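You operate a simulated robot arm through the tools that you are given. There is no shell and no other tool.

You are at the controls of a simulated robot arm. One attempt, no reset.

JOB
Put the purple chip on the left lower shelf of the test bench. Take the green chip and put it on top of the high yellow wheel. Put the pink chip on top of the low yellow wheel. Turn the zero knob to click 6. Take the small scoop and leave it on the right lower shelf of the test bench. Take the large scoop and leave it on the top of the dryer. Put the high teal wheel on top of the low purple wheel. Do these in any order.

Only the result counts: the job must be done as asked and must still hold three seconds after the hand-in. Knocking over, shifting, dropping, spilling or breaking anything else fails it.

ROBOT AND FRAMES
A 7-joint arm with a two-finger gripper on a trunk, on a base that moves. Base frame: it is fixed to the floor where the robot stands at the start and does not move with it; the origin is under the middle of the robot, x ahead of it, y to its left, z up. Units: mm, rad, N and s.
With the tool pointing down near the work surface it reaches from about 320 to 800 mm from the robot's upright axis, wherever it stands. Its first joint turns from -2.897 to 2.897 rad. Places, roughly: green chip [750, -2000, 750]; high teal wheel [-1750, 2000, 750]; high yellow wheel [-2250, 2000, 750]; large scoop [1500, 500, 750]; left lower shelf of the test bench [400, -1900, 300]; low purple wheel [-2250, 2250, 750]; low yellow wheel [-1750, 2000, 750]; pink chip [1000, -2250, 750]; purple chip [750, -2000, 750]; right lower shelf of the test bench [-700, -1200, 300]; small scoop [1500, 500, 750]; top of the dryer [400, 1400, 1500]; zero knob [200, -1900, 1100]. Payload 2.45 kg.
The TCP is the grasp point between the finger pads, 27 mm short of the fingertips. In the tool frame z runs along the fingers and y along their closing line. The gripper opens to 80 mm; its body begins 54 mm behind the TCP.
Orientation is that of the tool frame in the base frame, as a unit quaternion [x, y, z, w]. With the fingers straight down and closing along the base's y, the tool's x points along the base's -x, its y along +y and its z along -z.

CONTROLS
- The arm moves only by the tool arm_command. Its argument "increments" is a list that holds one entry, the list of rows, each a list of 6 numbers: the shift along the tool's x, y, z in mm, then the turn, a rotation vector about the tool's x, y, z in rad. In form: [[[tx, ty, tz, wx, wy, wz], ...]]. A call has 1 to 20 rows; each row shifts and turns the commanded pose from where the row before left it, along the tool's axes as they then stand. "hand" is the closure in counts, from 0 (fully open) to 255 (shut), set as the call begins (left out, the last holds). Each row takes 0.2 s and may step no farther than 50 mm and 0.15 rad from the row before; otherwise, or with a gripper value out of range, the whole call is refused. A pose out of reach is approached as far as the arm can. The call stops where the force on the tool passes 40 N (or 10 N more than at its start, if that is more) or the arm is blocked; 0.2 s more then pass. Each finger travels about 153 mm/s and halts on what it meets, pressing with about 42 N; the grip force reading is that of the motor and also rises with nothing between the fingers. The clock runs only during rows and for 0.2 s after the last one: add rows that do not move to give the fingers time. It gives the time, the measured TCP pose, the force on the tool (base axes), the opening and the grip force at its end, in the units of the frame above (readings bear some noise), with the torque about the TCP (base axes, N m) and any sound that the robot's microphone picked up.
- Cameras (640 x 400 px; columns grow to the right, rows downward): "scene" is now at [66.8, 114.3, 1639.9]; the picture's right is [-0.27, -0.96, 0.00], its down [-0.55, 0.15, -0.82] and it looks along [0.79, -0.23, -0.57] (base axes); focal length 290 px, centre (320, 200). "wrist" rides on the gripper at [63, 13, -79] in the tool frame; the picture's right is [-0.19, 0.98, 0.00], its down [-0.72, -0.14, -0.68] and it looks along [-0.67, -0.13, 0.73] (tool axes); focal length 226 px, centre (320, 200). There is no depth. A picture from a camera that has moved, and an enlarged one, comes with that camera's place and axes in the base frame and with its lens.
- get_image(camera): a new picture of that camera. It takes no simulated time.
- move_column(by): moves the trunk up (or, below 0, down) by that many mm; the arm and the scene camera ride with it, the base frame stays. It gives what a move gives, with no picture.
- base_move(legs): drives the robot by 1 to 6 legs, each [ahead, turn to the left] in mm and rad, along the robot's own axes; the way and the turn of a leg run together, so that a leg with both is an arc; at most 1500 mm and 3.142 rad a leg. The arm and the cameras ride along, it lands a little off, and it stops where it bumps. It gives what a move gives.
- pan_tilt(pan, tilt): turns the head with the scene camera to pan (to the left, within 2.094 rad either way) and tilt (down, from -0.506 to 1.204), counted from straight ahead of the robot. It gives what a move gives.
- inspect(camera, box): a new picture of the part [left, top, right, bottom] of that camera's present view, enlarged. It takes no simulated time.
- sign_off(): hands the job in; it is judged then, once.

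Places have to be worked out from the pictures, the camera data and where the tool is seen. Open the gripper and draw the arm clear of the work before you hand the job in, unless the task says otherwise.

The tools are called as a command line: name --argument value ..., lists and objects as JSON in quotes. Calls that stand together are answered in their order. arm_command: Moves the arm, as the interface text tells. Its arguments: {"type":"object","properties":{"increments":{"type":"array","items":{"type":"array","items":{"type":"array","items":{"type":"number"}}}},"hand":{"type":"number"}},"required":["increments"]} The other tools are called the same way: move_column (by) moves the trunk up or down; base_move (legs) drives the base; pan_tilt (pan, tilt) turns the head that bears the scene camera; get_image (camera) takes a picture; inspect (camera, box) takes an enlarged picture of a part of a camera's view; sign_off () hands the job in.

At the start:

```text
time_s: 0.0
ee_pos: [470.2, -115.4, 1128.0]
tcp_rot: [-0.001, 1.0, 0.0, 0.0]
contact_force: [0.1, 0.2, -0.9]
ft_torque: [0.03, -0.08, 0.02]
finger_gap: 79.9
grasp_force: 0.1
trunk travel left (down, up): [-250.0, 290.0]
robot x, y, heading: [-1.4, 1.7, 0.005]
head pan, tilt (commanded): [-0.278, 0.602]
```

scene: 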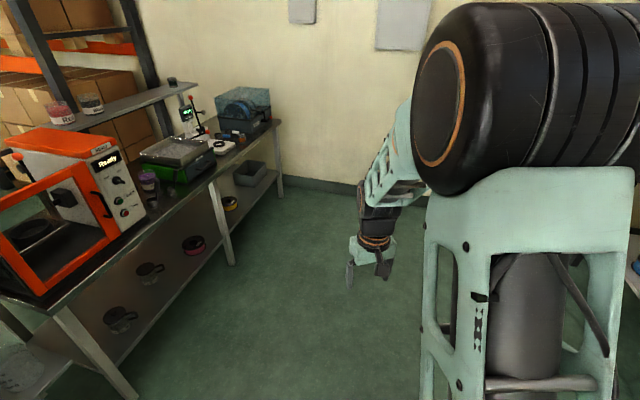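
wrist: 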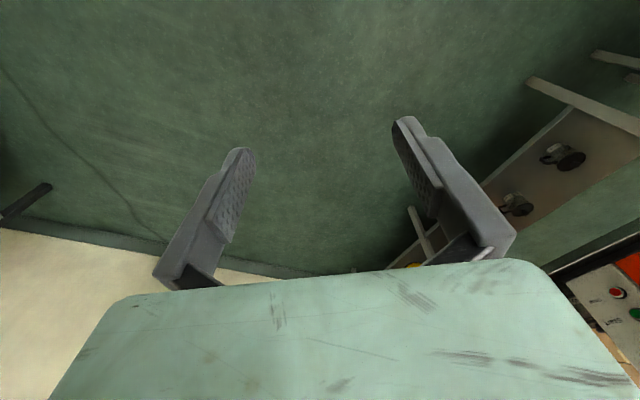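

I start by surveying the room with the scene camera; the first view shows a bench ahead-left with an orange oven (dryer?), balance and others. I pan the head to look left first.

pan_tilt --pan 0.6 --tilt 0.5

get_image --camera "scene"

pan_tilt --pan 1.5 --tilt 0.4

get_image --camera "scene"

pan_tilt --pan 2.09 --tilt 0.4

get_image --camera "scene"

pan_tilt --pan -1.2 --tilt 0.4

get_image --camera "scene"

pan_tilt --pan -2.09 --tilt 0.4

get_image --camera "scene"

```text
time_s: 1.2
ee_pos: [470.8, -115.0, 1128.4]
tcp_rot: [0.0, 1.0, 0.0, 0.0]
contact_force: [0.4, 0.1, -0.4]
ft_torque: [-0.03, 0.02, -0.02]
finger_gap: 80.0
grasp_force: 0.0
trunk travel left (down, up): [-250.0, 290.0]
robot x, y, heading: [-5.1, 1.9, -0.003]
head pan, tilt (commanded): [0.6, 0.499]
```

```text
taken
camera scene: at [57.0, 189.8, 1649.1], right [0.56, -0.83, 0.0], down [-0.4, -0.27, -0.88], along [0.72, 0.5, -0.48], focal length 290 px, centre (320, 200)
```

scene: 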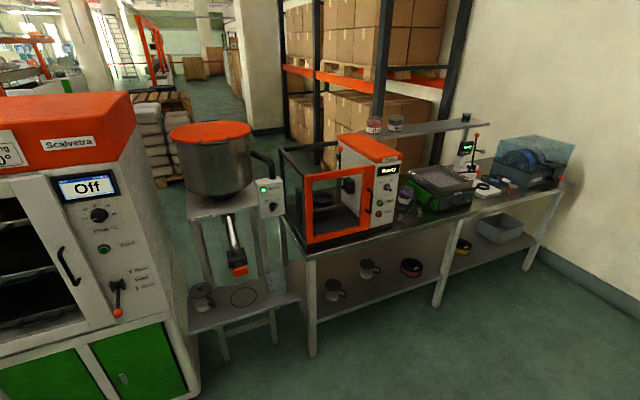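

```text
time_s: 2.4
ee_pos: [471.4, -115.0, 1128.1]
tcp_rot: [0.0, 1.0, 0.0, 0.0]
contact_force: [-0.1, -0.1, -0.3]
ft_torque: [0.02, 0.01, 0.04]
finger_gap: 80.4
grasp_force: 0.0
trunk travel left (down, up): [-250.0, 290.0]
robot x, y, heading: [2.7, -1.1, 0.0]
head pan, tilt (commanded): [1.499, 0.4]
```

```text
taken
camera scene: at [-11.5, 230.9, 1658.3], right [1.0, -0.07, 0.0], down [-0.03, -0.39, -0.92], along [0.07, 0.92, -0.39], focal length 290 px, centre (320, 200)
```

scene: 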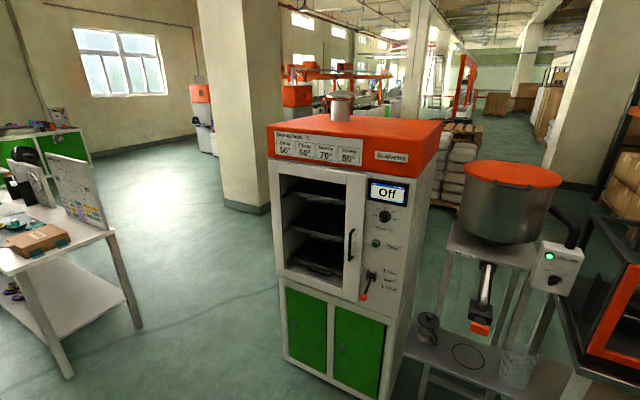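

```text
time_s: 3.4
ee_pos: [470.8, -115.4, 1129.0]
tcp_rot: [-0.001, 1.0, 0.001, 0.0]
contact_force: [-0.3, 0.5, -0.5]
ft_torque: [-0.01, 0.02, 0.0]
finger_gap: 79.9
grasp_force: 0.0
trunk travel left (down, up): [-250.0, 290.0]
robot x, y, heading: [-0.0, -2.4, 0.003]
head pan, tilt (commanded): [2.089, 0.4]
```

```text
taken
camera scene: at [-64.0, 219.0, 1658.3], right [0.87, 0.49, 0.0], down [0.19, -0.34, -0.92], along [-0.46, 0.8, -0.39], focal length 290 px, centre (320, 200)
```

scene: 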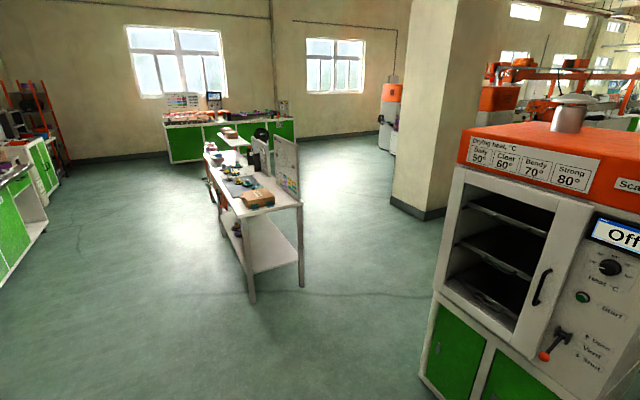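

```text
time_s: 6.2
ee_pos: [471.2, -114.9, 1127.8]
tcp_rot: [-0.001, 1.0, 0.0, 0.001]
contact_force: [0.1, 0.0, 0.8]
ft_torque: [0.01, 0.03, 0.03]
finger_gap: 80.1
grasp_force: 0.0
trunk travel left (down, up): [-250.0, 290.0]
robot x, y, heading: [5.4, 2.0, 0.001]
head pan, tilt (commanded): [-1.201, 0.4]
```

```text
taken
camera scene: at [15.4, 52.1, 1658.3], right [-0.93, -0.36, 0.0], down [-0.14, 0.36, -0.92], along [0.33, -0.86, -0.39], focal length 290 px, centre (320, 200)
```

scene: 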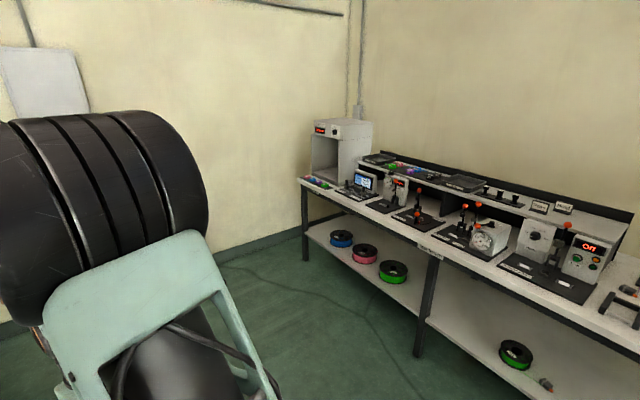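

```text
time_s: 7.3
ee_pos: [470.3, -114.9, 1128.7]
tcp_rot: [-0.001, 1.0, 0.001, 0.001]
contact_force: [-0.6, -0.8, 1.0]
ft_torque: [-0.02, -0.02, 0.01]
finger_gap: 79.8
grasp_force: 0.1
trunk travel left (down, up): [-250.0, 290.0]
robot x, y, heading: [1.2, 1.8, 0.004]
head pan, tilt (commanded): [-2.089, 0.4]
```

```text
taken
camera scene: at [-64.0, 58.0, 1658.3], right [-0.87, 0.49, 0.0], down [0.19, 0.34, -0.92], along [-0.46, -0.8, -0.39], focal length 290 px, centre (320, 200)
```

scene: 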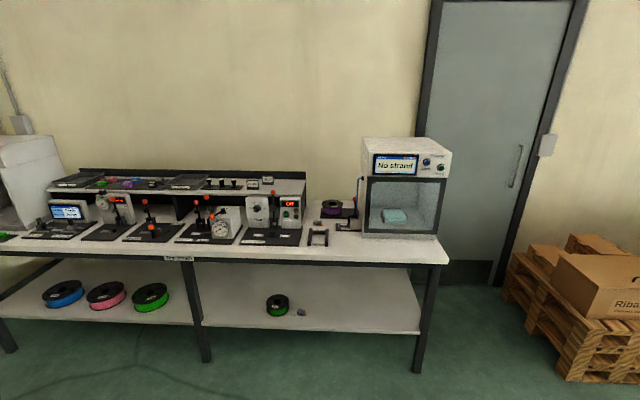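

The test bench runs along the right wall, the dryer is to the left, the scoop bench ahead, and the wheel table behind-left. I zoom into the test bench from here.

inspect --camera "scene" --box '[0, 150, 240, 300]'

inspect --camera "scene" --box '[160, 160, 400, 310]'

inspect --camera "scene" --box '[160, 250, 480, 400]'

```text
2.67 times, centred on (120, 225) of scene
camera zoom: at [-64.0, 58.0, 1658.3], right [-0.87, 0.49, 0.0], down [0.19, 0.34, -0.92], along [-0.46, -0.8, -0.39], focal length 773 px, centre (853, 133)
```

zoom: 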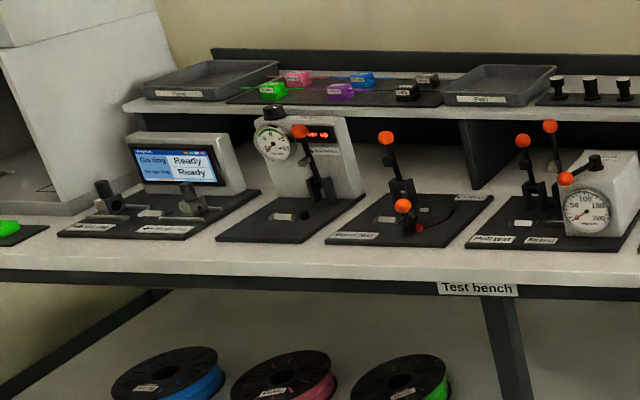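

```text
2.67 times, centred on (280, 235) of scene
camera zoom: at [-64.0, 58.0, 1658.3], right [-0.87, 0.49, 0.0], down [0.19, 0.34, -0.92], along [-0.46, -0.8, -0.39], focal length 773 px, centre (427, 107)
```

zoom: 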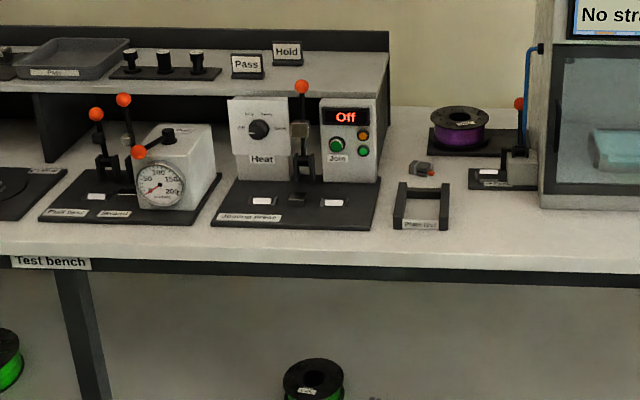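

```text
2.00 times, centred on (320, 325) of scene
camera zoom: at [-64.0, 58.0, 1658.3], right [-0.87, 0.49, 0.0], down [0.19, 0.34, -0.92], along [-0.46, -0.8, -0.39], focal length 580 px, centre (320, -50)
```

zoom: 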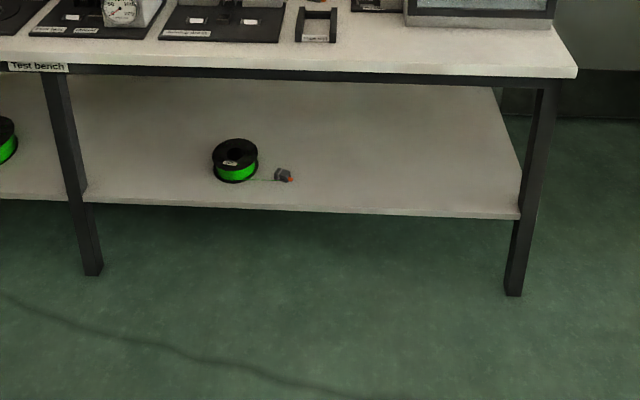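

The test bench is slanted in the base frame; chips sit on a black mat on its upper shelf, with knobs on instruments. Now I zoom in on the scoop bench ahead.

pan_tilt --pan 0.4 --tilt 0.6

inspect --camera "scene" --box '[160, 100, 400, 250]'

inspect --camera "scene" --box '[320, 80, 560, 230]'

inspect --camera "scene" --box '[160, 200, 480, 400]'

get_image --camera "scene"

```text
time_s: 9.6
ee_pos: [471.3, -115.4, 1128.0]
tcp_rot: [-0.001, 1.0, 0.0, 0.0]
contact_force: [0.5, 0.3, -0.1]
ft_torque: [-0.02, 0.0, -0.01]
finger_gap: 79.6
grasp_force: 0.1
trunk travel left (down, up): [-250.0, 290.0]
robot x, y, heading: [-1.9, -0.9, -0.003]
head pan, tilt (commanded): [0.4, 0.6]
```

```text
2.67 times, centred on (280, 175) of scene
camera zoom: at [63.3, 172.8, 1640.0], right [0.39, -0.92, 0.0], down [-0.52, -0.22, -0.82], along [0.76, 0.32, -0.57], focal length 773 px, centre (427, 267)
```

zoom: 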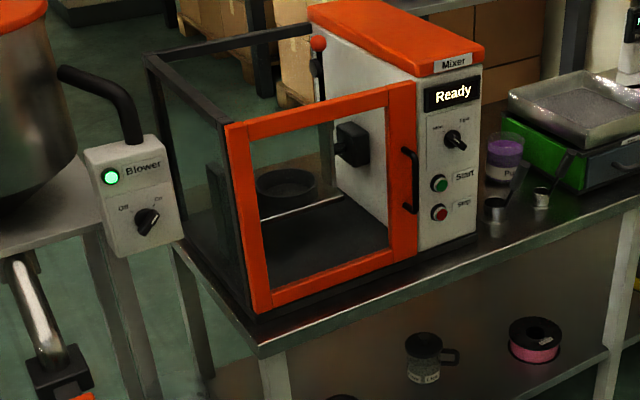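

```text
2.67 times, centred on (440, 155) of scene
camera zoom: at [63.3, 172.8, 1640.0], right [0.39, -0.92, 0.0], down [-0.52, -0.22, -0.82], along [0.76, 0.32, -0.57], focal length 773 px, centre (0, 320)
```

zoom: 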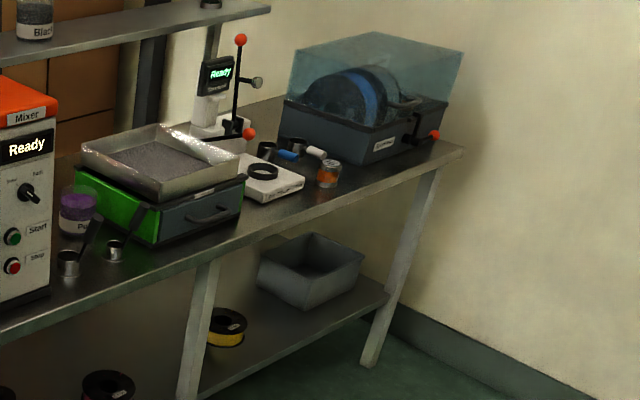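

```text
2.00 times, centred on (320, 300) of scene
camera zoom: at [63.3, 172.8, 1640.0], right [0.39, -0.92, 0.0], down [-0.52, -0.22, -0.82], along [0.76, 0.32, -0.57], focal length 580 px, centre (320, 0)
```

zoom: 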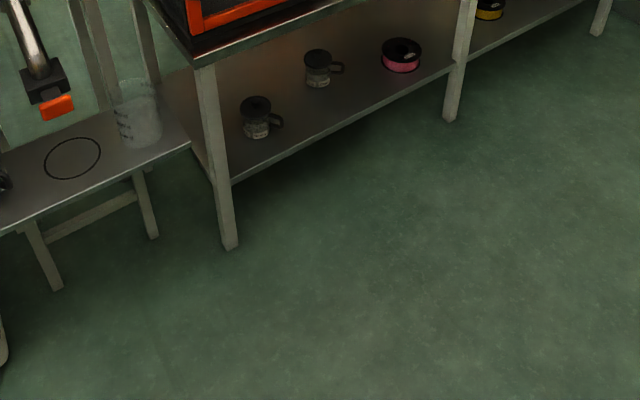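

```text
taken
camera scene: at [63.3, 172.8, 1640.0], right [0.39, -0.92, 0.0], down [-0.52, -0.22, -0.82], along [0.76, 0.32, -0.57], focal length 290 px, centre (320, 200)
```

scene: 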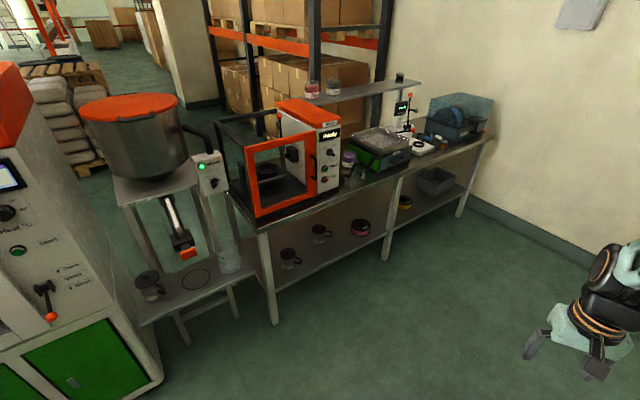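

The two scoops (small metal cups with upright handles) stand between the mixer and the green sieve on the front bench. Now the wheel table behind-left.

pan_tilt --pan 2.09 --tilt 0.4

inspect --camera "scene" --box '[180, 100, 340, 200]'

inspect --camera "scene" --box '[200, 140, 320, 215]'

inspect --camera "scene" --box '[0, 80, 200, 300]'

```text
time_s: 11.3
ee_pos: [471.8, -115.9, 1128.2]
tcp_rot: [0.0, 1.0, 0.0, 0.0]
contact_force: [0.8, -0.1, 0.0]
ft_torque: [0.02, -0.02, 0.0]
finger_gap: 79.7
grasp_force: 0.1
trunk travel left (down, up): [-250.0, 290.0]
robot x, y, heading: [-1.5, -1.6, -0.002]
head pan, tilt (commanded): [2.089, 0.4]
```

```text
4.00 times, centred on (260, 150) of scene
camera zoom: at [-64.0, 219.0, 1658.3], right [0.87, 0.49, 0.0], down [0.19, -0.34, -0.92], along [-0.46, 0.8, -0.39], focal length 1160 px, centre (560, 400)
```

zoom: 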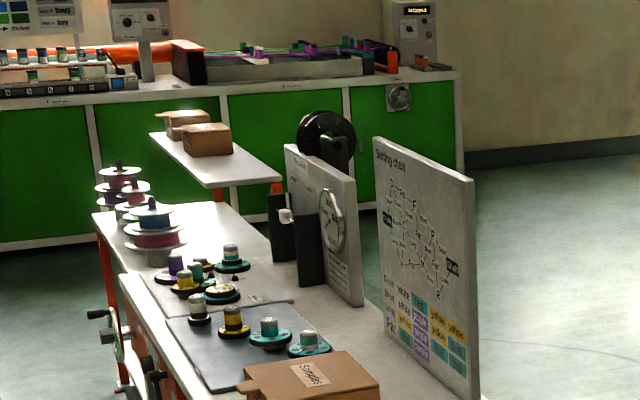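

```text
5.33 times, centred on (260, 178) of scene
camera zoom: at [-64.0, 219.0, 1658.3], right [0.87, 0.49, 0.0], down [0.19, -0.34, -0.92], along [-0.46, 0.8, -0.39], focal length 1547 px, centre (640, 320)
```

zoom: 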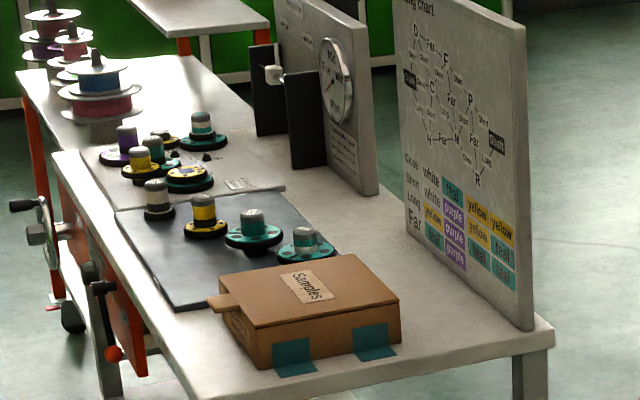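

```text
1.82 times, centred on (100, 190) of scene
camera zoom: at [-64.0, 219.0, 1658.3], right [0.87, 0.49, 0.0], down [0.19, -0.34, -0.92], along [-0.46, 0.8, -0.39], focal length 527 px, centre (720, 218)
```

zoom: 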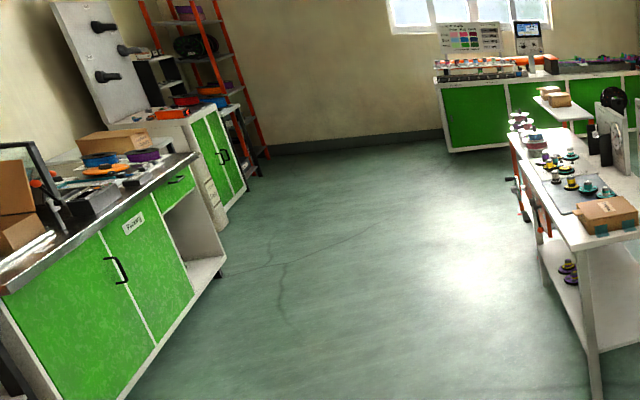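

The wheels stand on grey and dark mats on the table behind-left. I begin with the scoops: they seem to be near (1510, 620, 750), with the bench front edge from (916,825) to (2520,-188), so I drive to stand about 500 mm from that edge facing it.

base_move --legs '[[0, 0.061], [1165, 0], [0, 0.946]]'

pan_tilt --pan 0.0 --tilt 0.8

get_image --camera "scene"

get_image --camera "wrist"

```text
time_s: 20.3
ee_pos: [1496.1, 445.3, 1128.8]
tcp_rot: [-0.51, 0.86, -0.001, 0.0]
contact_force: [0.5, 0.2, -0.2]
ft_torque: [0.0, 0.01, 0.02]
finger_gap: 79.9
grasp_force: 0.0
trunk travel left (down, up): [-250.0, 290.0]
robot x, y, heading: [1172.1, 86.8, 1.067]
head pan, tilt (commanded): [2.089, 0.4]
```

```text
time_s: 22.3
ee_pos: [1496.8, 446.0, 1128.1]
tcp_rot: [-0.51, 0.86, 0.0, -0.001]
contact_force: [-0.2, 0.1, 0.3]
ft_torque: [-0.01, 0.03, 0.02]
finger_gap: 80.2
grasp_force: 0.1
trunk travel left (down, up): [-250.0, 290.0]
robot x, y, heading: [1169.7, 83.3, 1.07]
head pan, tilt (commanded): [0.0, 0.799]
```

```text
taken
camera scene: at [1077.5, 206.9, 1623.2], right [0.88, -0.48, 0.0], down [-0.34, -0.63, -0.7], along [0.33, 0.61, -0.72], focal length 290 px, centre (320, 200)
```

scene: 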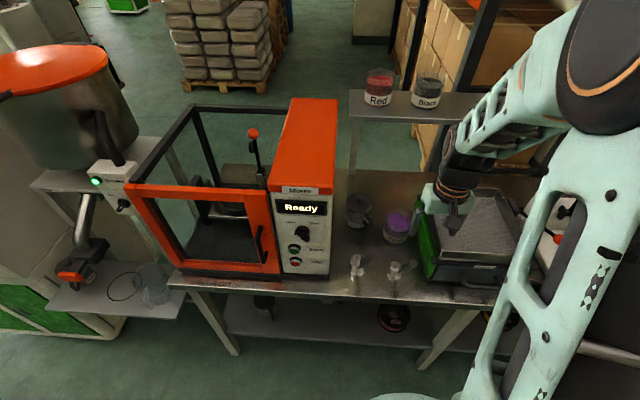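

```text
taken
camera wrist: at [1454.8, 395.3, 1207.9], right [-0.77, 0.64, 0.0], down [0.47, 0.56, 0.68], along [0.44, 0.52, -0.73], focal length 226 px, centre (320, 200)
```

wrist: 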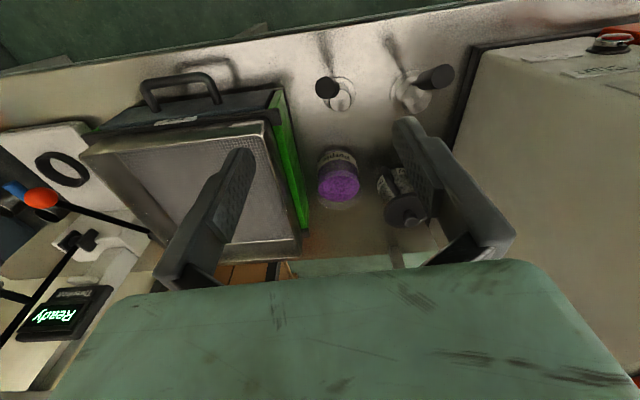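

The scoops stand near the bench front edge left of the sieve. I zoom in with both cameras.

inspect --camera "wrist" --box '[280, 30, 480, 155]'

inspect --camera "scene" --box '[330, 190, 450, 315]'

```text
3.20 times, centred on (380, 92) of wrist
camera zoom: at [1454.8, 395.3, 1207.9], right [-0.77, 0.64, 0.0], down [0.47, 0.56, 0.68], along [0.44, 0.52, -0.73], focal length 723 px, centre (128, 544)
```

zoom: 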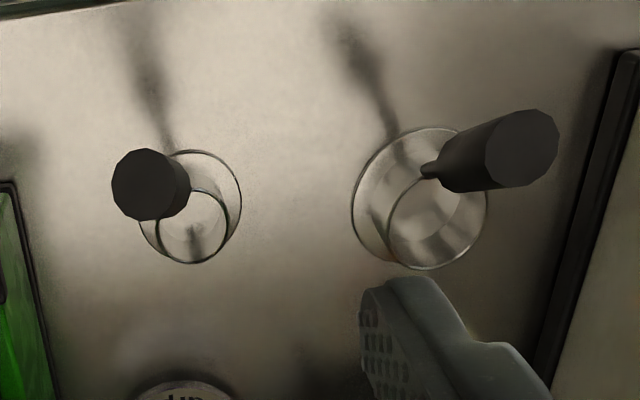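

```text
3.20 times, centred on (390, 252) of scene
camera zoom: at [1077.5, 206.9, 1623.2], right [0.88, -0.48, 0.0], down [-0.34, -0.63, -0.7], along [0.33, 0.61, -0.72], focal length 928 px, centre (96, 32)
```

zoom: 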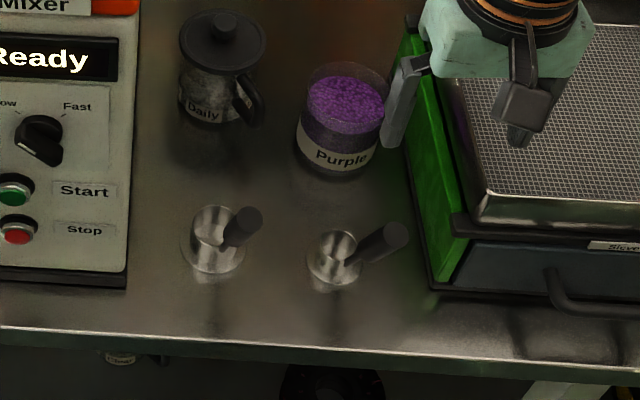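

By triangulating both views, the large scoop's handle end is near (1399,526,950) leaning toward the robot with its cup near (1418,590,800); the small one's handle end is near (1501,456,947). I move the open gripper above the large scoop's handle and look.

arm_command --increments '[[[-9.4, 31.8, 17, 0, 0, 0], [-9.4, 31.8, 17, 0, 0, 0], [-9.4, 31.8, 17, 0, 0, 0], [-9.4, 31.8, 17, 0, 0, 0], [0, 0, 0, 0, 0, 0]]]' --hand 0

get_image --camera "wrist"

inspect --camera "scene" --box '[300, 150, 500, 300]'

```text
time_s: 23.5
ee_pos: [1404.2, 538.4, 1061.9]
tcp_rot: [-0.51, 0.86, 0.0, 0.0]
contact_force: [0.3, 0.0, 0.3]
ft_torque: [-0.06, 0.02, -0.01]
finger_gap: 80.1
grasp_force: 0.0
trunk travel left (down, up): [-250.0, 290.0]
robot x, y, heading: [1168.9, 88.8, 1.074]
head pan, tilt (commanded): [0.0, 0.799]
```

```text
taken
camera wrist: at [1360.8, 487.5, 1140.8], right [-0.77, 0.64, 0.0], down [0.47, 0.56, 0.68], along [0.44, 0.52, -0.73], focal length 226 px, centre (320, 200)
```

wrist: 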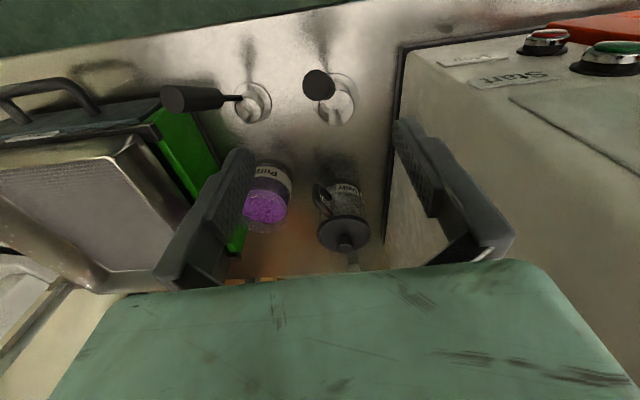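

```text
2.67 times, centred on (400, 225) of scene
camera zoom: at [1077.6, 206.9, 1623.2], right [0.88, -0.48, 0.0], down [-0.34, -0.63, -0.7], along [0.33, 0.61, -0.72], focal length 773 px, centre (107, 133)
```

zoom: 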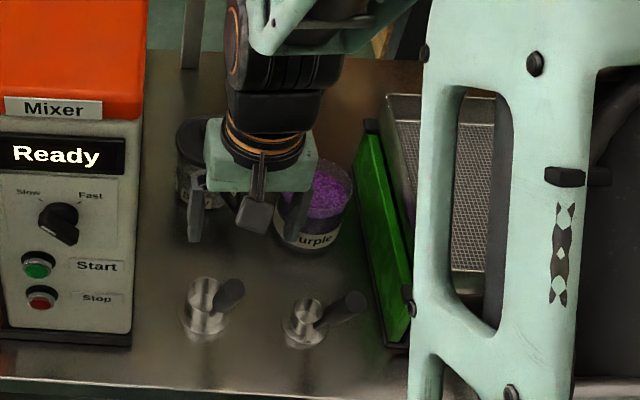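

Two wrist views agree: the large scoop's handle end is at about (1397,531,943) and the small one's at (1500,459,943). I zoom in for the cup shape and tilt.

inspect --camera "wrist" --box '[150, 40, 390, 160]'

```text
2.67 times, centred on (270, 100) of wrist
camera zoom: at [1360.8, 487.5, 1140.8], right [-0.77, 0.64, 0.0], down [0.47, 0.56, 0.68], along [0.44, 0.52, -0.73], focal length 603 px, centre (453, 467)
```

zoom: 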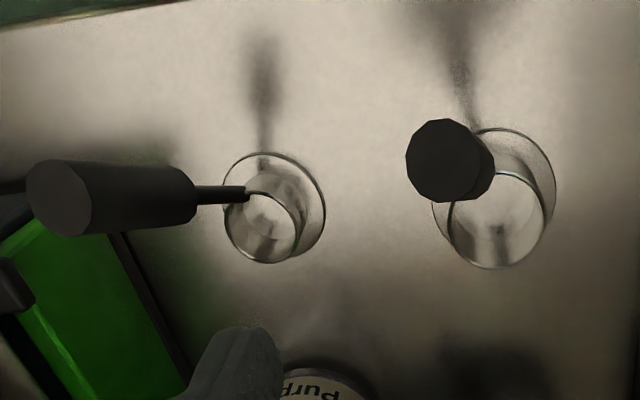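

The handle leans about 18° toward the robot, so I tilt the tool to match and move to a pre-grasp point 100 mm back along the handle axis.

arm_command --increments '[[[0, 0, 0, 0, -0.107, 0], [0, 0, 0, 0, -0.107, 0], [0, 0, 0, 0, -0.107, 0], [23.4, 2, 20.1, 0, 0, 0], [23.4, 2, 20.1, 0, 0, 0], [0, 0, 0, 0, 0, 0]]]'

get_image --camera "wrist"

inspect --camera "scene" --box '[300, 150, 500, 300]'

```text
time_s: 24.9
ee_pos: [1385.2, 513.5, 1006.8]
tcp_rot: [-0.502, 0.85, 0.08, 0.138]
contact_force: [-0.6, -0.7, 0.0]
ft_torque: [-0.04, -0.01, 0.02]
finger_gap: 79.9
grasp_force: 0.1
trunk travel left (down, up): [-250.0, 290.0]
robot x, y, heading: [1171.0, 90.1, 1.069]
head pan, tilt (commanded): [0.0, 0.799]
```

```text
taken
camera wrist: at [1333.2, 444.6, 1063.2], right [-0.77, 0.63, 0.06], down [0.35, 0.34, 0.87], along [0.53, 0.7, -0.48], focal length 226 px, centre (320, 200)
```

wrist: 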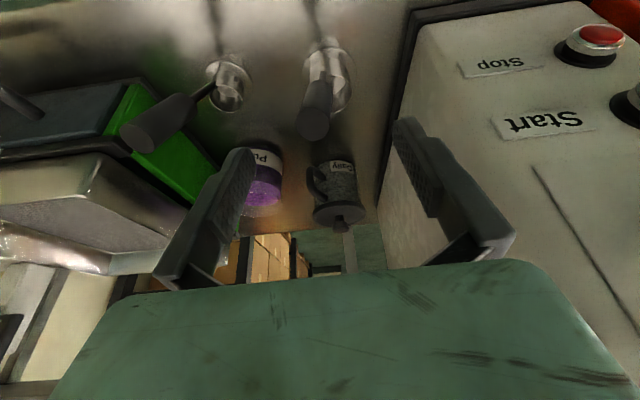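

```text
2.67 times, centred on (400, 225) of scene
camera zoom: at [1077.3, 206.8, 1623.2], right [0.88, -0.48, 0.0], down [-0.34, -0.63, -0.7], along [0.33, 0.61, -0.72], focal length 773 px, centre (107, 133)
```

zoom: 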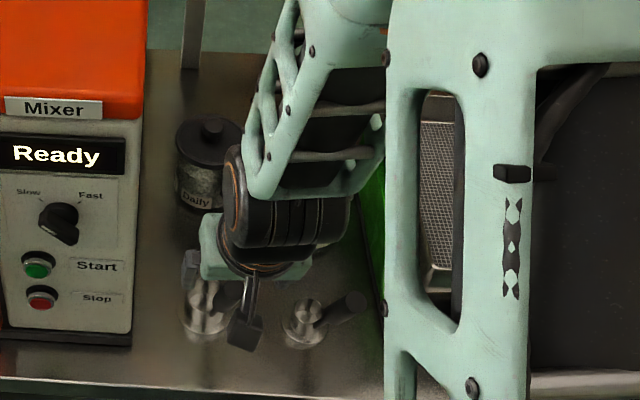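

The handle end again triangulates near (1400,532,943), matching. I zoom in to check the axis alignment before advancing.

inspect --camera "wrist" --box '[200, 0, 440, 200]'

```text
2.00 times, centred on (320, 100) of wrist
camera zoom: at [1333.2, 444.6, 1063.2], right [-0.77, 0.63, 0.06], down [0.35, 0.34, 0.87], along [0.53, 0.7, -0.48], focal length 452 px, centre (320, 400)
```

zoom: 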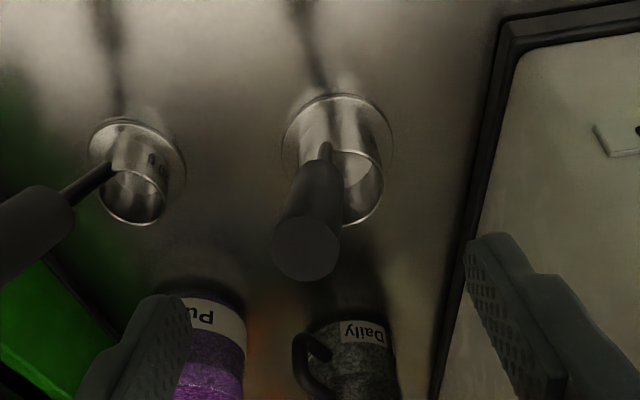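

Handle axis matches the tool axis within a few degrees, so I advance 106 mm along the tool to straddle the handle.

arm_command --increments '[[[-0.6, -0.3, 35.3, 0, 0, 0], [-0.6, -0.3, 35.3, 0, 0, 0], [-0.6, -0.3, 35.3, 0, 0, 0], [0, 0, 0, 0, 0, 0]]]'

get_image --camera "wrist"

```text
time_s: 25.9
ee_pos: [1403.3, 544.0, 908.2]
tcp_rot: [-0.503, 0.849, 0.082, 0.138]
contact_force: [0.0, 0.4, -0.4]
ft_torque: [0.01, -0.01, 0.0]
finger_gap: 80.1
grasp_force: 0.1
trunk travel left (down, up): [-250.0, 290.0]
robot x, y, heading: [1170.3, 90.6, 1.072]
head pan, tilt (commanded): [0.0, 0.799]
```

```text
taken
camera wrist: at [1350.8, 475.3, 963.4], right [-0.77, 0.63, 0.06], down [0.35, 0.34, 0.87], along [0.53, 0.7, -0.48], focal length 226 px, centre (320, 200)
```

wrist: 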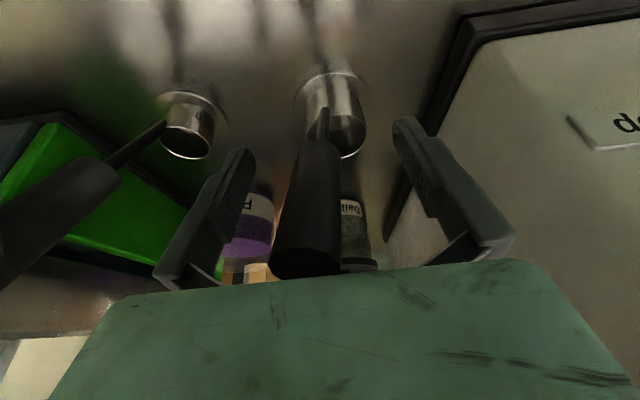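

The handle sits centrally between the fingers. I close the gripper.

arm_command --increments '[[[0, 0, 0, 0, 0, 0], [0, 0, 0, 0, 0, 0], [0, 0, 0, 0, 0, 0], [0, 0, 0, 0, 0, 0]]]' --hand 255

get_image --camera "wrist"

```text
time_s: 26.9
ee_pos: [1401.8, 543.9, 908.0]
tcp_rot: [-0.503, 0.849, 0.081, 0.138]
contact_force: [-1.0, 0.4, 3.0]
ft_torque: [0.14, 0.15, 0.08]
finger_gap: 22.1
grasp_force: 41.1
trunk travel left (down, up): [-250.0, 290.0]
robot x, y, heading: [1170.7, 87.4, 1.072]
head pan, tilt (commanded): [0.0, 0.799]
```

```text
taken
camera wrist: at [1350.6, 474.8, 963.8], right [-0.77, 0.63, 0.06], down [0.35, 0.34, 0.87], along [0.53, 0.7, -0.48], focal length 226 px, centre (320, 200)
```

wrist: 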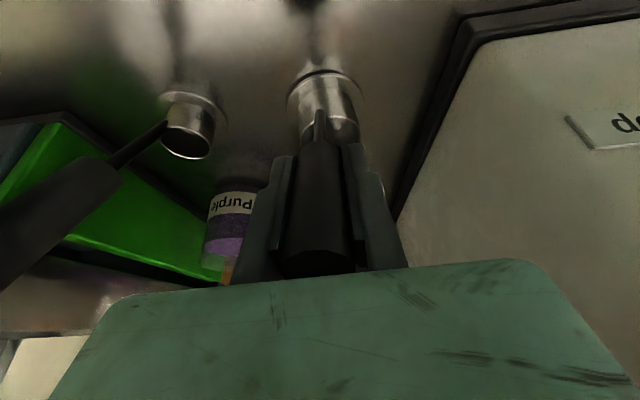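

Gripped at 22 mm width. I lift straight up 30 mm and check the hold.

arm_command --increments '[[[-3.1, 0, -9.5, 0, 0, 0], [-3.1, 0, -9.5, 0, 0, 0], [-3.1, 0, -9.5, 0, 0, 0], [0, 0, 0, 0, 0, 0]]]'

get_image --camera "wrist"

inspect --camera "scene" --box '[300, 150, 500, 300]'

```text
time_s: 27.9
ee_pos: [1402.0, 543.9, 936.9]
tcp_rot: [-0.503, 0.849, 0.081, 0.138]
contact_force: [-0.2, 0.2, -1.5]
ft_torque: [-0.05, 0.04, 0.02]
finger_gap: 21.9
grasp_force: 42.1
trunk travel left (down, up): [-250.0, 290.0]
robot x, y, heading: [1170.8, 85.1, 1.072]
head pan, tilt (commanded): [0.0, 0.799]
```

```text
taken
camera wrist: at [1349.5, 474.2, 993.7], right [-0.77, 0.63, 0.06], down [0.35, 0.34, 0.87], along [0.53, 0.7, -0.48], focal length 226 px, centre (320, 200)
```

wrist: 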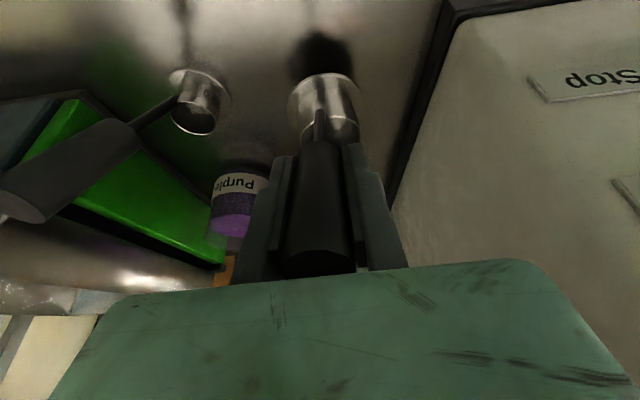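

```text
2.67 times, centred on (400, 225) of scene
camera zoom: at [1077.4, 207.0, 1623.1], right [0.88, -0.48, 0.0], down [-0.34, -0.63, -0.7], along [0.33, 0.61, -0.72], focal length 773 px, centre (107, 133)
```

zoom: 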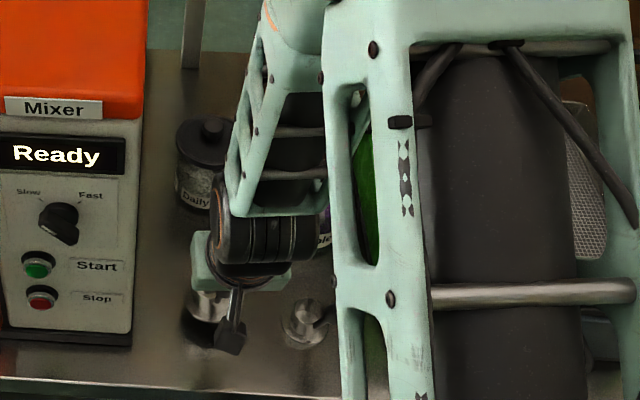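

The scoop lifts cleanly with its foot. I raise it 160 mm more, pull it back 80 mm, and look at the dryer to the left.

arm_command --increments '[[[-12.6, 0, -38, 0, 0, 0], [-12.6, 0, -38, 0, 0, 0], [-12.6, 0, -38, 0, 0, 0], [-12.6, 0, -38, 0, 0, 0], [38, 0, -12.6, 0, 0, 0], [38, 0, -12.6, 0, 0, 0], [0, 0, 0, 0, 0, 0]]]'

pan_tilt --pan 1.2 --tilt 0.5

get_image --camera "scene"

get_image --camera "wrist"

```text
time_s: 29.5
ee_pos: [1359.5, 476.2, 1096.7]
tcp_rot: [-0.503, 0.849, 0.082, 0.138]
contact_force: [-0.8, 0.8, -2.7]
ft_torque: [-0.07, 0.07, -0.01]
finger_gap: 21.7
grasp_force: 42.1
trunk travel left (down, up): [-250.0, 290.0]
robot x, y, heading: [1170.9, 87.6, 1.072]
head pan, tilt (commanded): [0.0, 0.799]
```

```text
time_s: 30.9
ee_pos: [1359.0, 477.5, 1097.2]
tcp_rot: [-0.503, 0.85, 0.081, 0.137]
contact_force: [0.3, 0.3, -1.8]
ft_torque: [-0.07, 0.05, -0.01]
finger_gap: 21.9
grasp_force: 42.0
trunk travel left (down, up): [-250.0, 290.0]
robot x, y, heading: [1170.8, 84.3, 1.071]
head pan, tilt (commanded): [1.201, 0.499]
```

```text
taken
camera scene: at [980.2, 205.7, 1649.1], right [0.76, 0.65, 0.0], down [0.31, -0.37, -0.88], along [-0.57, 0.67, -0.48], focal length 290 px, centre (320, 200)
```

scene: 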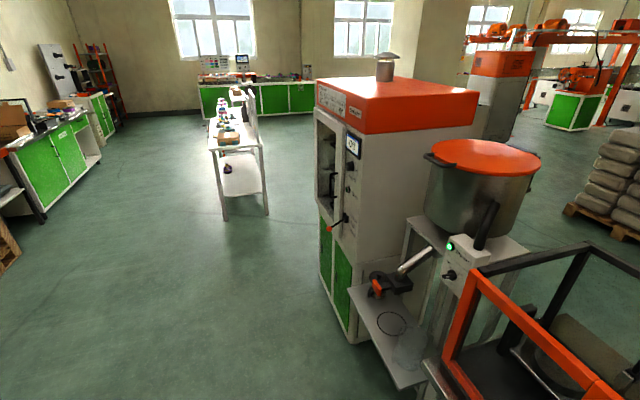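

```text
taken
camera wrist: at [1307.9, 407.7, 1152.7], right [-0.77, 0.63, 0.06], down [0.35, 0.34, 0.87], along [0.53, 0.7, -0.48], focal length 226 px, centre (320, 200)
```

wrist: 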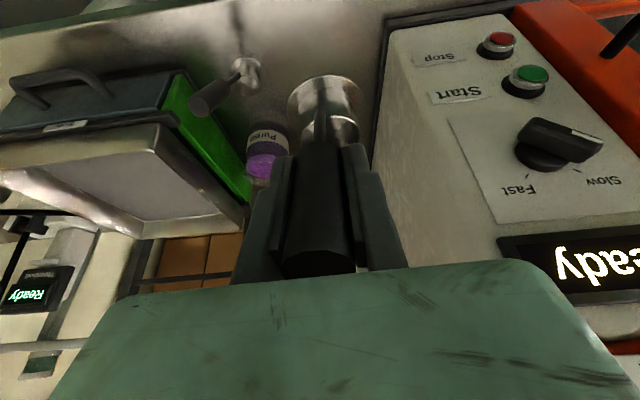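

The whole room is rotated about −0.56 rad: the dryer's front top edge runs roughly (408,1112)→(−49,1402), top near z≈1480–1500. I back off from the bench and drive to a spot in front of the dryer, facing it.

base_move --legs '[[-200, 0], [0, 1.491], [1316, 0], [0, -1.556]]'

pan_tilt --pan 0.0 --tilt 0.4

get_image --camera "scene"

get_image --camera "wrist"

```text
time_s: 46.3
ee_pos: [192.2, 1047.5, 1095.5]
tcp_rot: [-0.474, 0.866, 0.076, 0.141]
contact_force: [-0.1, -0.7, -1.9]
ft_torque: [-0.06, 0.04, -0.01]
finger_gap: 22.1
grasp_force: 42.1
trunk travel left (down, up): [-250.0, 290.0]
robot x, y, heading: [-21.7, 671.9, 1.002]
head pan, tilt (commanded): [1.201, 0.499]
```

```text
time_s: 47.7
ee_pos: [192.3, 1048.7, 1096.9]
tcp_rot: [-0.472, 0.867, 0.076, 0.14]
contact_force: [-0.2, -0.1, -1.3]
ft_torque: [-0.06, 0.02, 0.02]
finger_gap: 22.0
grasp_force: 41.8
trunk travel left (down, up): [-250.0, 290.0]
robot x, y, heading: [-26.0, 673.3, 0.999]
head pan, tilt (commanded): [0.0, 0.4]
```

```text
taken
camera scene: at [-102.1, 809.1, 1658.2], right [0.84, -0.54, 0.0], down [-0.21, -0.33, -0.92], along [0.5, 0.78, -0.39], focal length 290 px, centre (320, 200)
```

scene: 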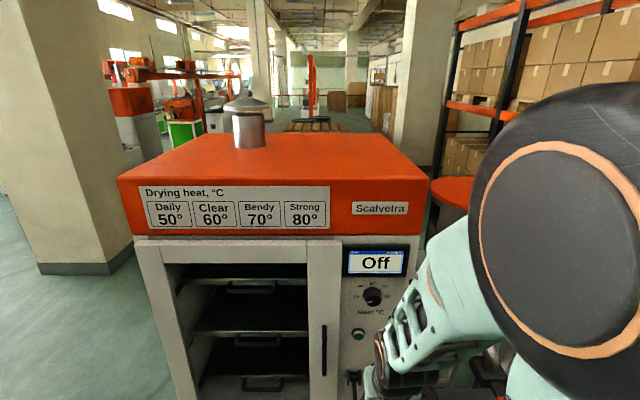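

```text
taken
camera wrist: at [135.4, 982.8, 1152.7], right [-0.73, 0.68, 0.06], down [0.37, 0.32, 0.87], along [0.58, 0.66, -0.48], focal length 226 px, centre (320, 200)
```

wrist: 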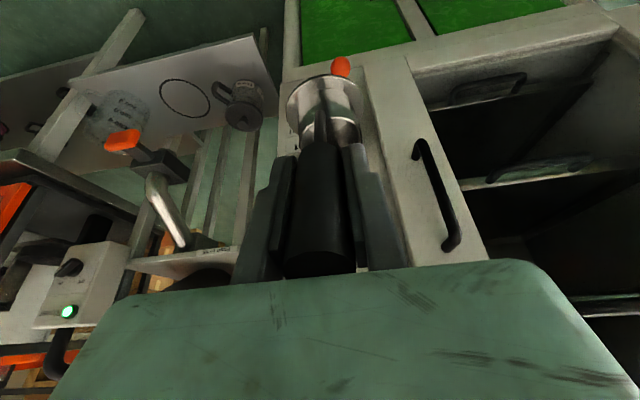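

The dryer's front-right top corner resolves to about (380,1156,1472), with a chimney far back-left. I raise the trunk fully and then lift the arm so the scoop's foot is well above the top.

move_column --by 290

arm_command --increments '[[[-12.6, 0, -38, 0, 0, 0], [-12.6, 0, -38, 0, 0, 0], [-12.6, 0, -38, 0, 0, 0], [-12.6, 0, -38, 0, 0, 0], [-12.6, 0, -38, 0, 0, 0], [-12.6, 0, -38, 0, 0, 0], [-12.6, 0, -38, 0, 0, 0], [0, 0, 0, 0, 0, 0]]]'

get_image --camera "scene"

get_image --camera "wrist"

```text
time_s: 50.6
ee_pos: [192.0, 1048.6, 1386.8]
tcp_rot: [-0.472, 0.867, 0.076, 0.141]
contact_force: [0.0, -0.6, -2.0]
ft_torque: [-0.07, 0.03, -0.01]
finger_gap: 21.9
grasp_force: 42.0
trunk travel left (down, up): [-540.0, 0.0]
robot x, y, heading: [-27.0, 673.8, 1.004]
head pan, tilt (commanded): [0.0, 0.4]
```

```text
time_s: 52.1
ee_pos: [200.0, 1057.6, 1577.3]
tcp_rot: [-0.476, 0.875, 0.035, 0.076]
contact_force: [0.0, 1.3, -2.1]
ft_torque: [-0.05, 0.08, -0.01]
finger_gap: 22.0
grasp_force: 41.7
trunk travel left (down, up): [-540.0, 0.0]
robot x, y, heading: [-25.3, 672.4, 1.004]
head pan, tilt (commanded): [0.0, 0.4]
stopped in row 7: the arm was blocked; the commanded pose is now the measured one
```

```text
taken
camera scene: at [-62.4, 757.5, 1943.3], right [0.27, -0.96, 0.0], down [-0.42, -0.12, -0.9], along [0.87, 0.24, -0.44], focal length 290 px, centre (320, 200)
```

scene: 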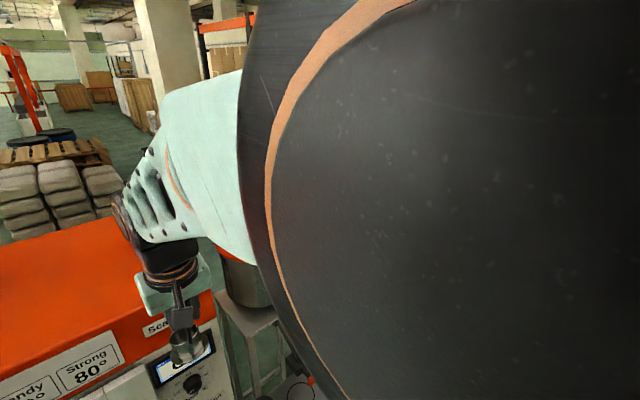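

```text
taken
camera wrist: at [148.4, 1001.7, 1645.2], right [-0.72, 0.69, 0.02], down [0.43, 0.43, 0.79], along [0.54, 0.58, -0.61], focal length 226 px, centre (320, 200)
```

wrist: 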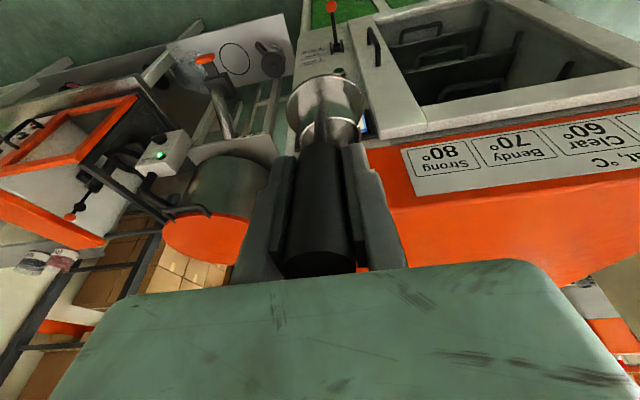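

The arm got blocked and its shoulder pushed the head aside at this folded, high pose. I lower it a little, turn the head left out of the way, and back off 200 mm so I can extend the arm before raising.

arm_command --increments '[[[6.7, 0.4, 39.4, 0, 0, 0], [0, 0, 0, 0, 0, 0]]]'

pan_tilt --pan 1.2 --tilt 0.5

base_move --legs '[[-200, 0]]'

get_image --camera "scene"

```text
time_s: 52.8
ee_pos: [200.1, 1056.6, 1543.4]
tcp_rot: [-0.478, 0.874, 0.038, 0.082]
contact_force: [-0.1, -0.6, -1.6]
ft_torque: [-0.02, 0.01, 0.05]
finger_gap: 22.2
grasp_force: 42.1
trunk travel left (down, up): [-540.0, 0.0]
robot x, y, heading: [-23.8, 677.7, 1.002]
head pan, tilt (commanded): [0.0, 0.4]
```

```text
time_s: 54.1
ee_pos: [199.7, 1058.7, 1541.8]
tcp_rot: [-0.478, 0.874, 0.037, 0.08]
contact_force: [0.5, -0.2, -2.0]
ft_torque: [-0.04, 0.0, 0.02]
finger_gap: 22.1
grasp_force: 42.1
trunk travel left (down, up): [-540.0, 0.0]
robot x, y, heading: [-26.9, 673.9, 1.0]
head pan, tilt (commanded): [1.201, 0.499]
```

```text
time_s: 55.7
ee_pos: [96.1, 894.0, 1542.0]
tcp_rot: [-0.476, 0.875, 0.037, 0.08]
contact_force: [-1.0, -1.1, -2.1]
ft_torque: [-0.05, 0.0, 0.0]
finger_gap: 21.9
grasp_force: 41.6
trunk travel left (down, up): [-540.0, 0.0]
robot x, y, heading: [-133.0, 509.2, 0.995]
head pan, tilt (commanded): [1.201, 0.499]
```

```text
taken
camera scene: at [-176.8, 614.8, 1947.5], right [0.5, -0.86, 0.0], down [-0.34, -0.2, -0.92], along [0.79, 0.46, -0.4], focal length 290 px, centre (320, 200)
```

scene: 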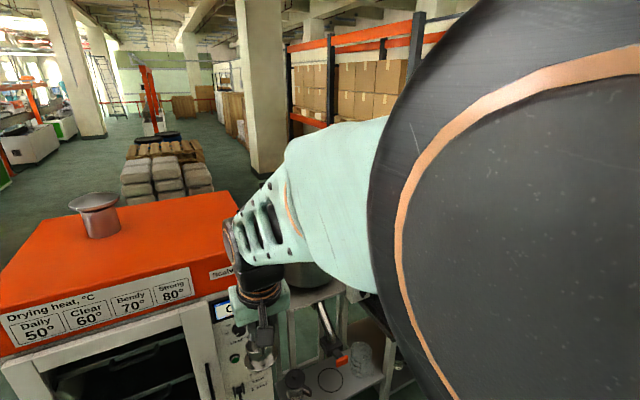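

The head still is held by the arm's shoulder cylinder. I extend the arm forward at this height to unfold it.

arm_command --increments '[[[-39.3, 0, 7, 0, 0, 0], [-39.3, 0, 7, 0, 0, 0], [-39.3, 0, 7, 0, 0, 0], [-39.3, 0, 7, 0, 0, 0], [0, 0, 0, 0, 0, 0], [0, 0, 0, 0, 0, 0]]]'

pan_tilt --pan 0.8 --tilt 0.5

get_image --camera "scene"

get_image --camera "wrist"

```text
time_s: 57.1
ee_pos: [183.1, 1032.2, 1541.0]
tcp_rot: [-0.476, 0.875, 0.037, 0.08]
contact_force: [0.6, 0.5, -0.9]
ft_torque: [-0.06, 0.02, 0.01]
finger_gap: 22.0
grasp_force: 41.8
trunk travel left (down, up): [-540.0, 0.0]
robot x, y, heading: [-130.2, 515.4, 0.993]
head pan, tilt (commanded): [1.201, 0.499]
```

```text
time_s: 58.0
ee_pos: [183.1, 1031.3, 1541.1]
tcp_rot: [-0.476, 0.875, 0.036, 0.081]
contact_force: [0.2, 0.5, -2.4]
ft_torque: [-0.05, 0.03, -0.02]
finger_gap: 21.8
grasp_force: 42.3
trunk travel left (down, up): [-540.0, 0.0]
robot x, y, heading: [-129.2, 510.2, 0.999]
head pan, tilt (commanded): [0.799, 0.499]
```

```text
taken
camera scene: at [-275.7, 659.3, 1939.1], right [0.97, 0.23, 0.0], down [0.11, -0.47, -0.88], along [-0.2, 0.86, -0.48], focal length 290 px, centre (320, 200)
```

scene: 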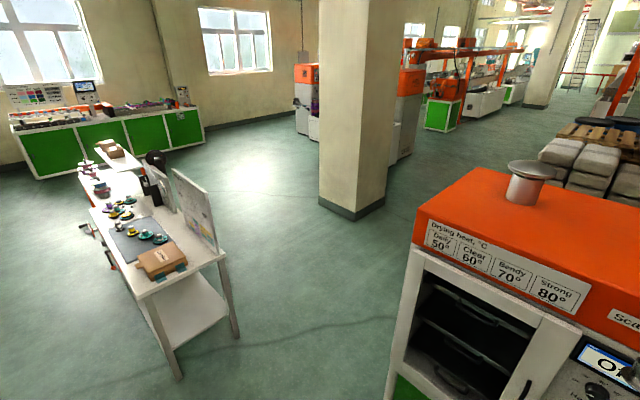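

```text
taken
camera wrist: at [129.9, 974.4, 1608.6], right [-0.72, 0.69, 0.02], down [0.43, 0.42, 0.8], along [0.54, 0.58, -0.6], focal length 226 px, centre (320, 200)
```

wrist: 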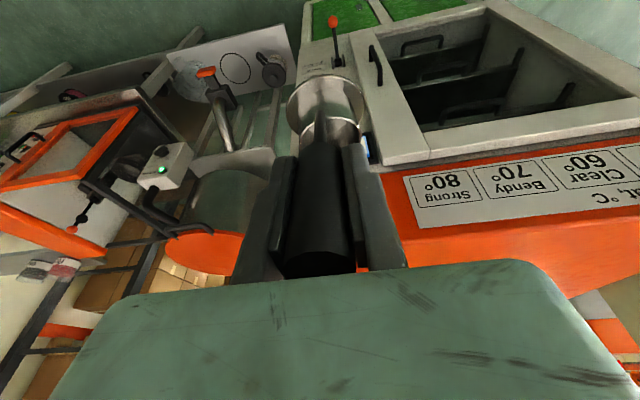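

The head is free again. I restore the tilt so the scoop is upright, then raise in small steps at this extended reach.

arm_command --increments '[[[0, 0, 0, 0, -0.145, 0], [0, 0, 0, 0, 0, 0], [-12.6, 0, -38, 0, 0, 0], [-12.6, 0, -38, 0, 0, 0], [0, 0, 0, 0, 0, 0], [0, 0, 0, 0, 0, 0]]]'

get_image --camera "wrist"

```text
time_s: 59.4
ee_pos: [183.4, 1030.3, 1621.1]
tcp_rot: [-0.473, 0.867, 0.072, 0.142]
contact_force: [-1.0, -0.8, -2.1]
ft_torque: [-0.09, 0.03, 0.01]
finger_gap: 22.2
grasp_force: 42.0
trunk travel left (down, up): [-540.0, 0.0]
robot x, y, heading: [-126.3, 508.2, 0.997]
head pan, tilt (commanded): [0.799, 0.499]
```

```text
taken
camera wrist: at [124.7, 966.0, 1677.4], right [-0.72, 0.69, 0.05], down [0.36, 0.32, 0.87], along [0.58, 0.65, -0.48], focal length 226 px, centre (320, 200)
```

wrist: 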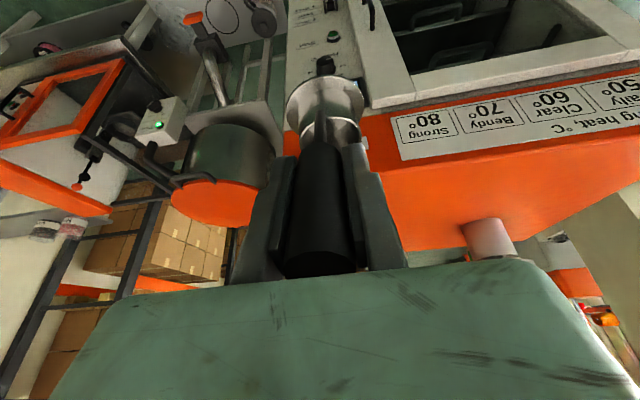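

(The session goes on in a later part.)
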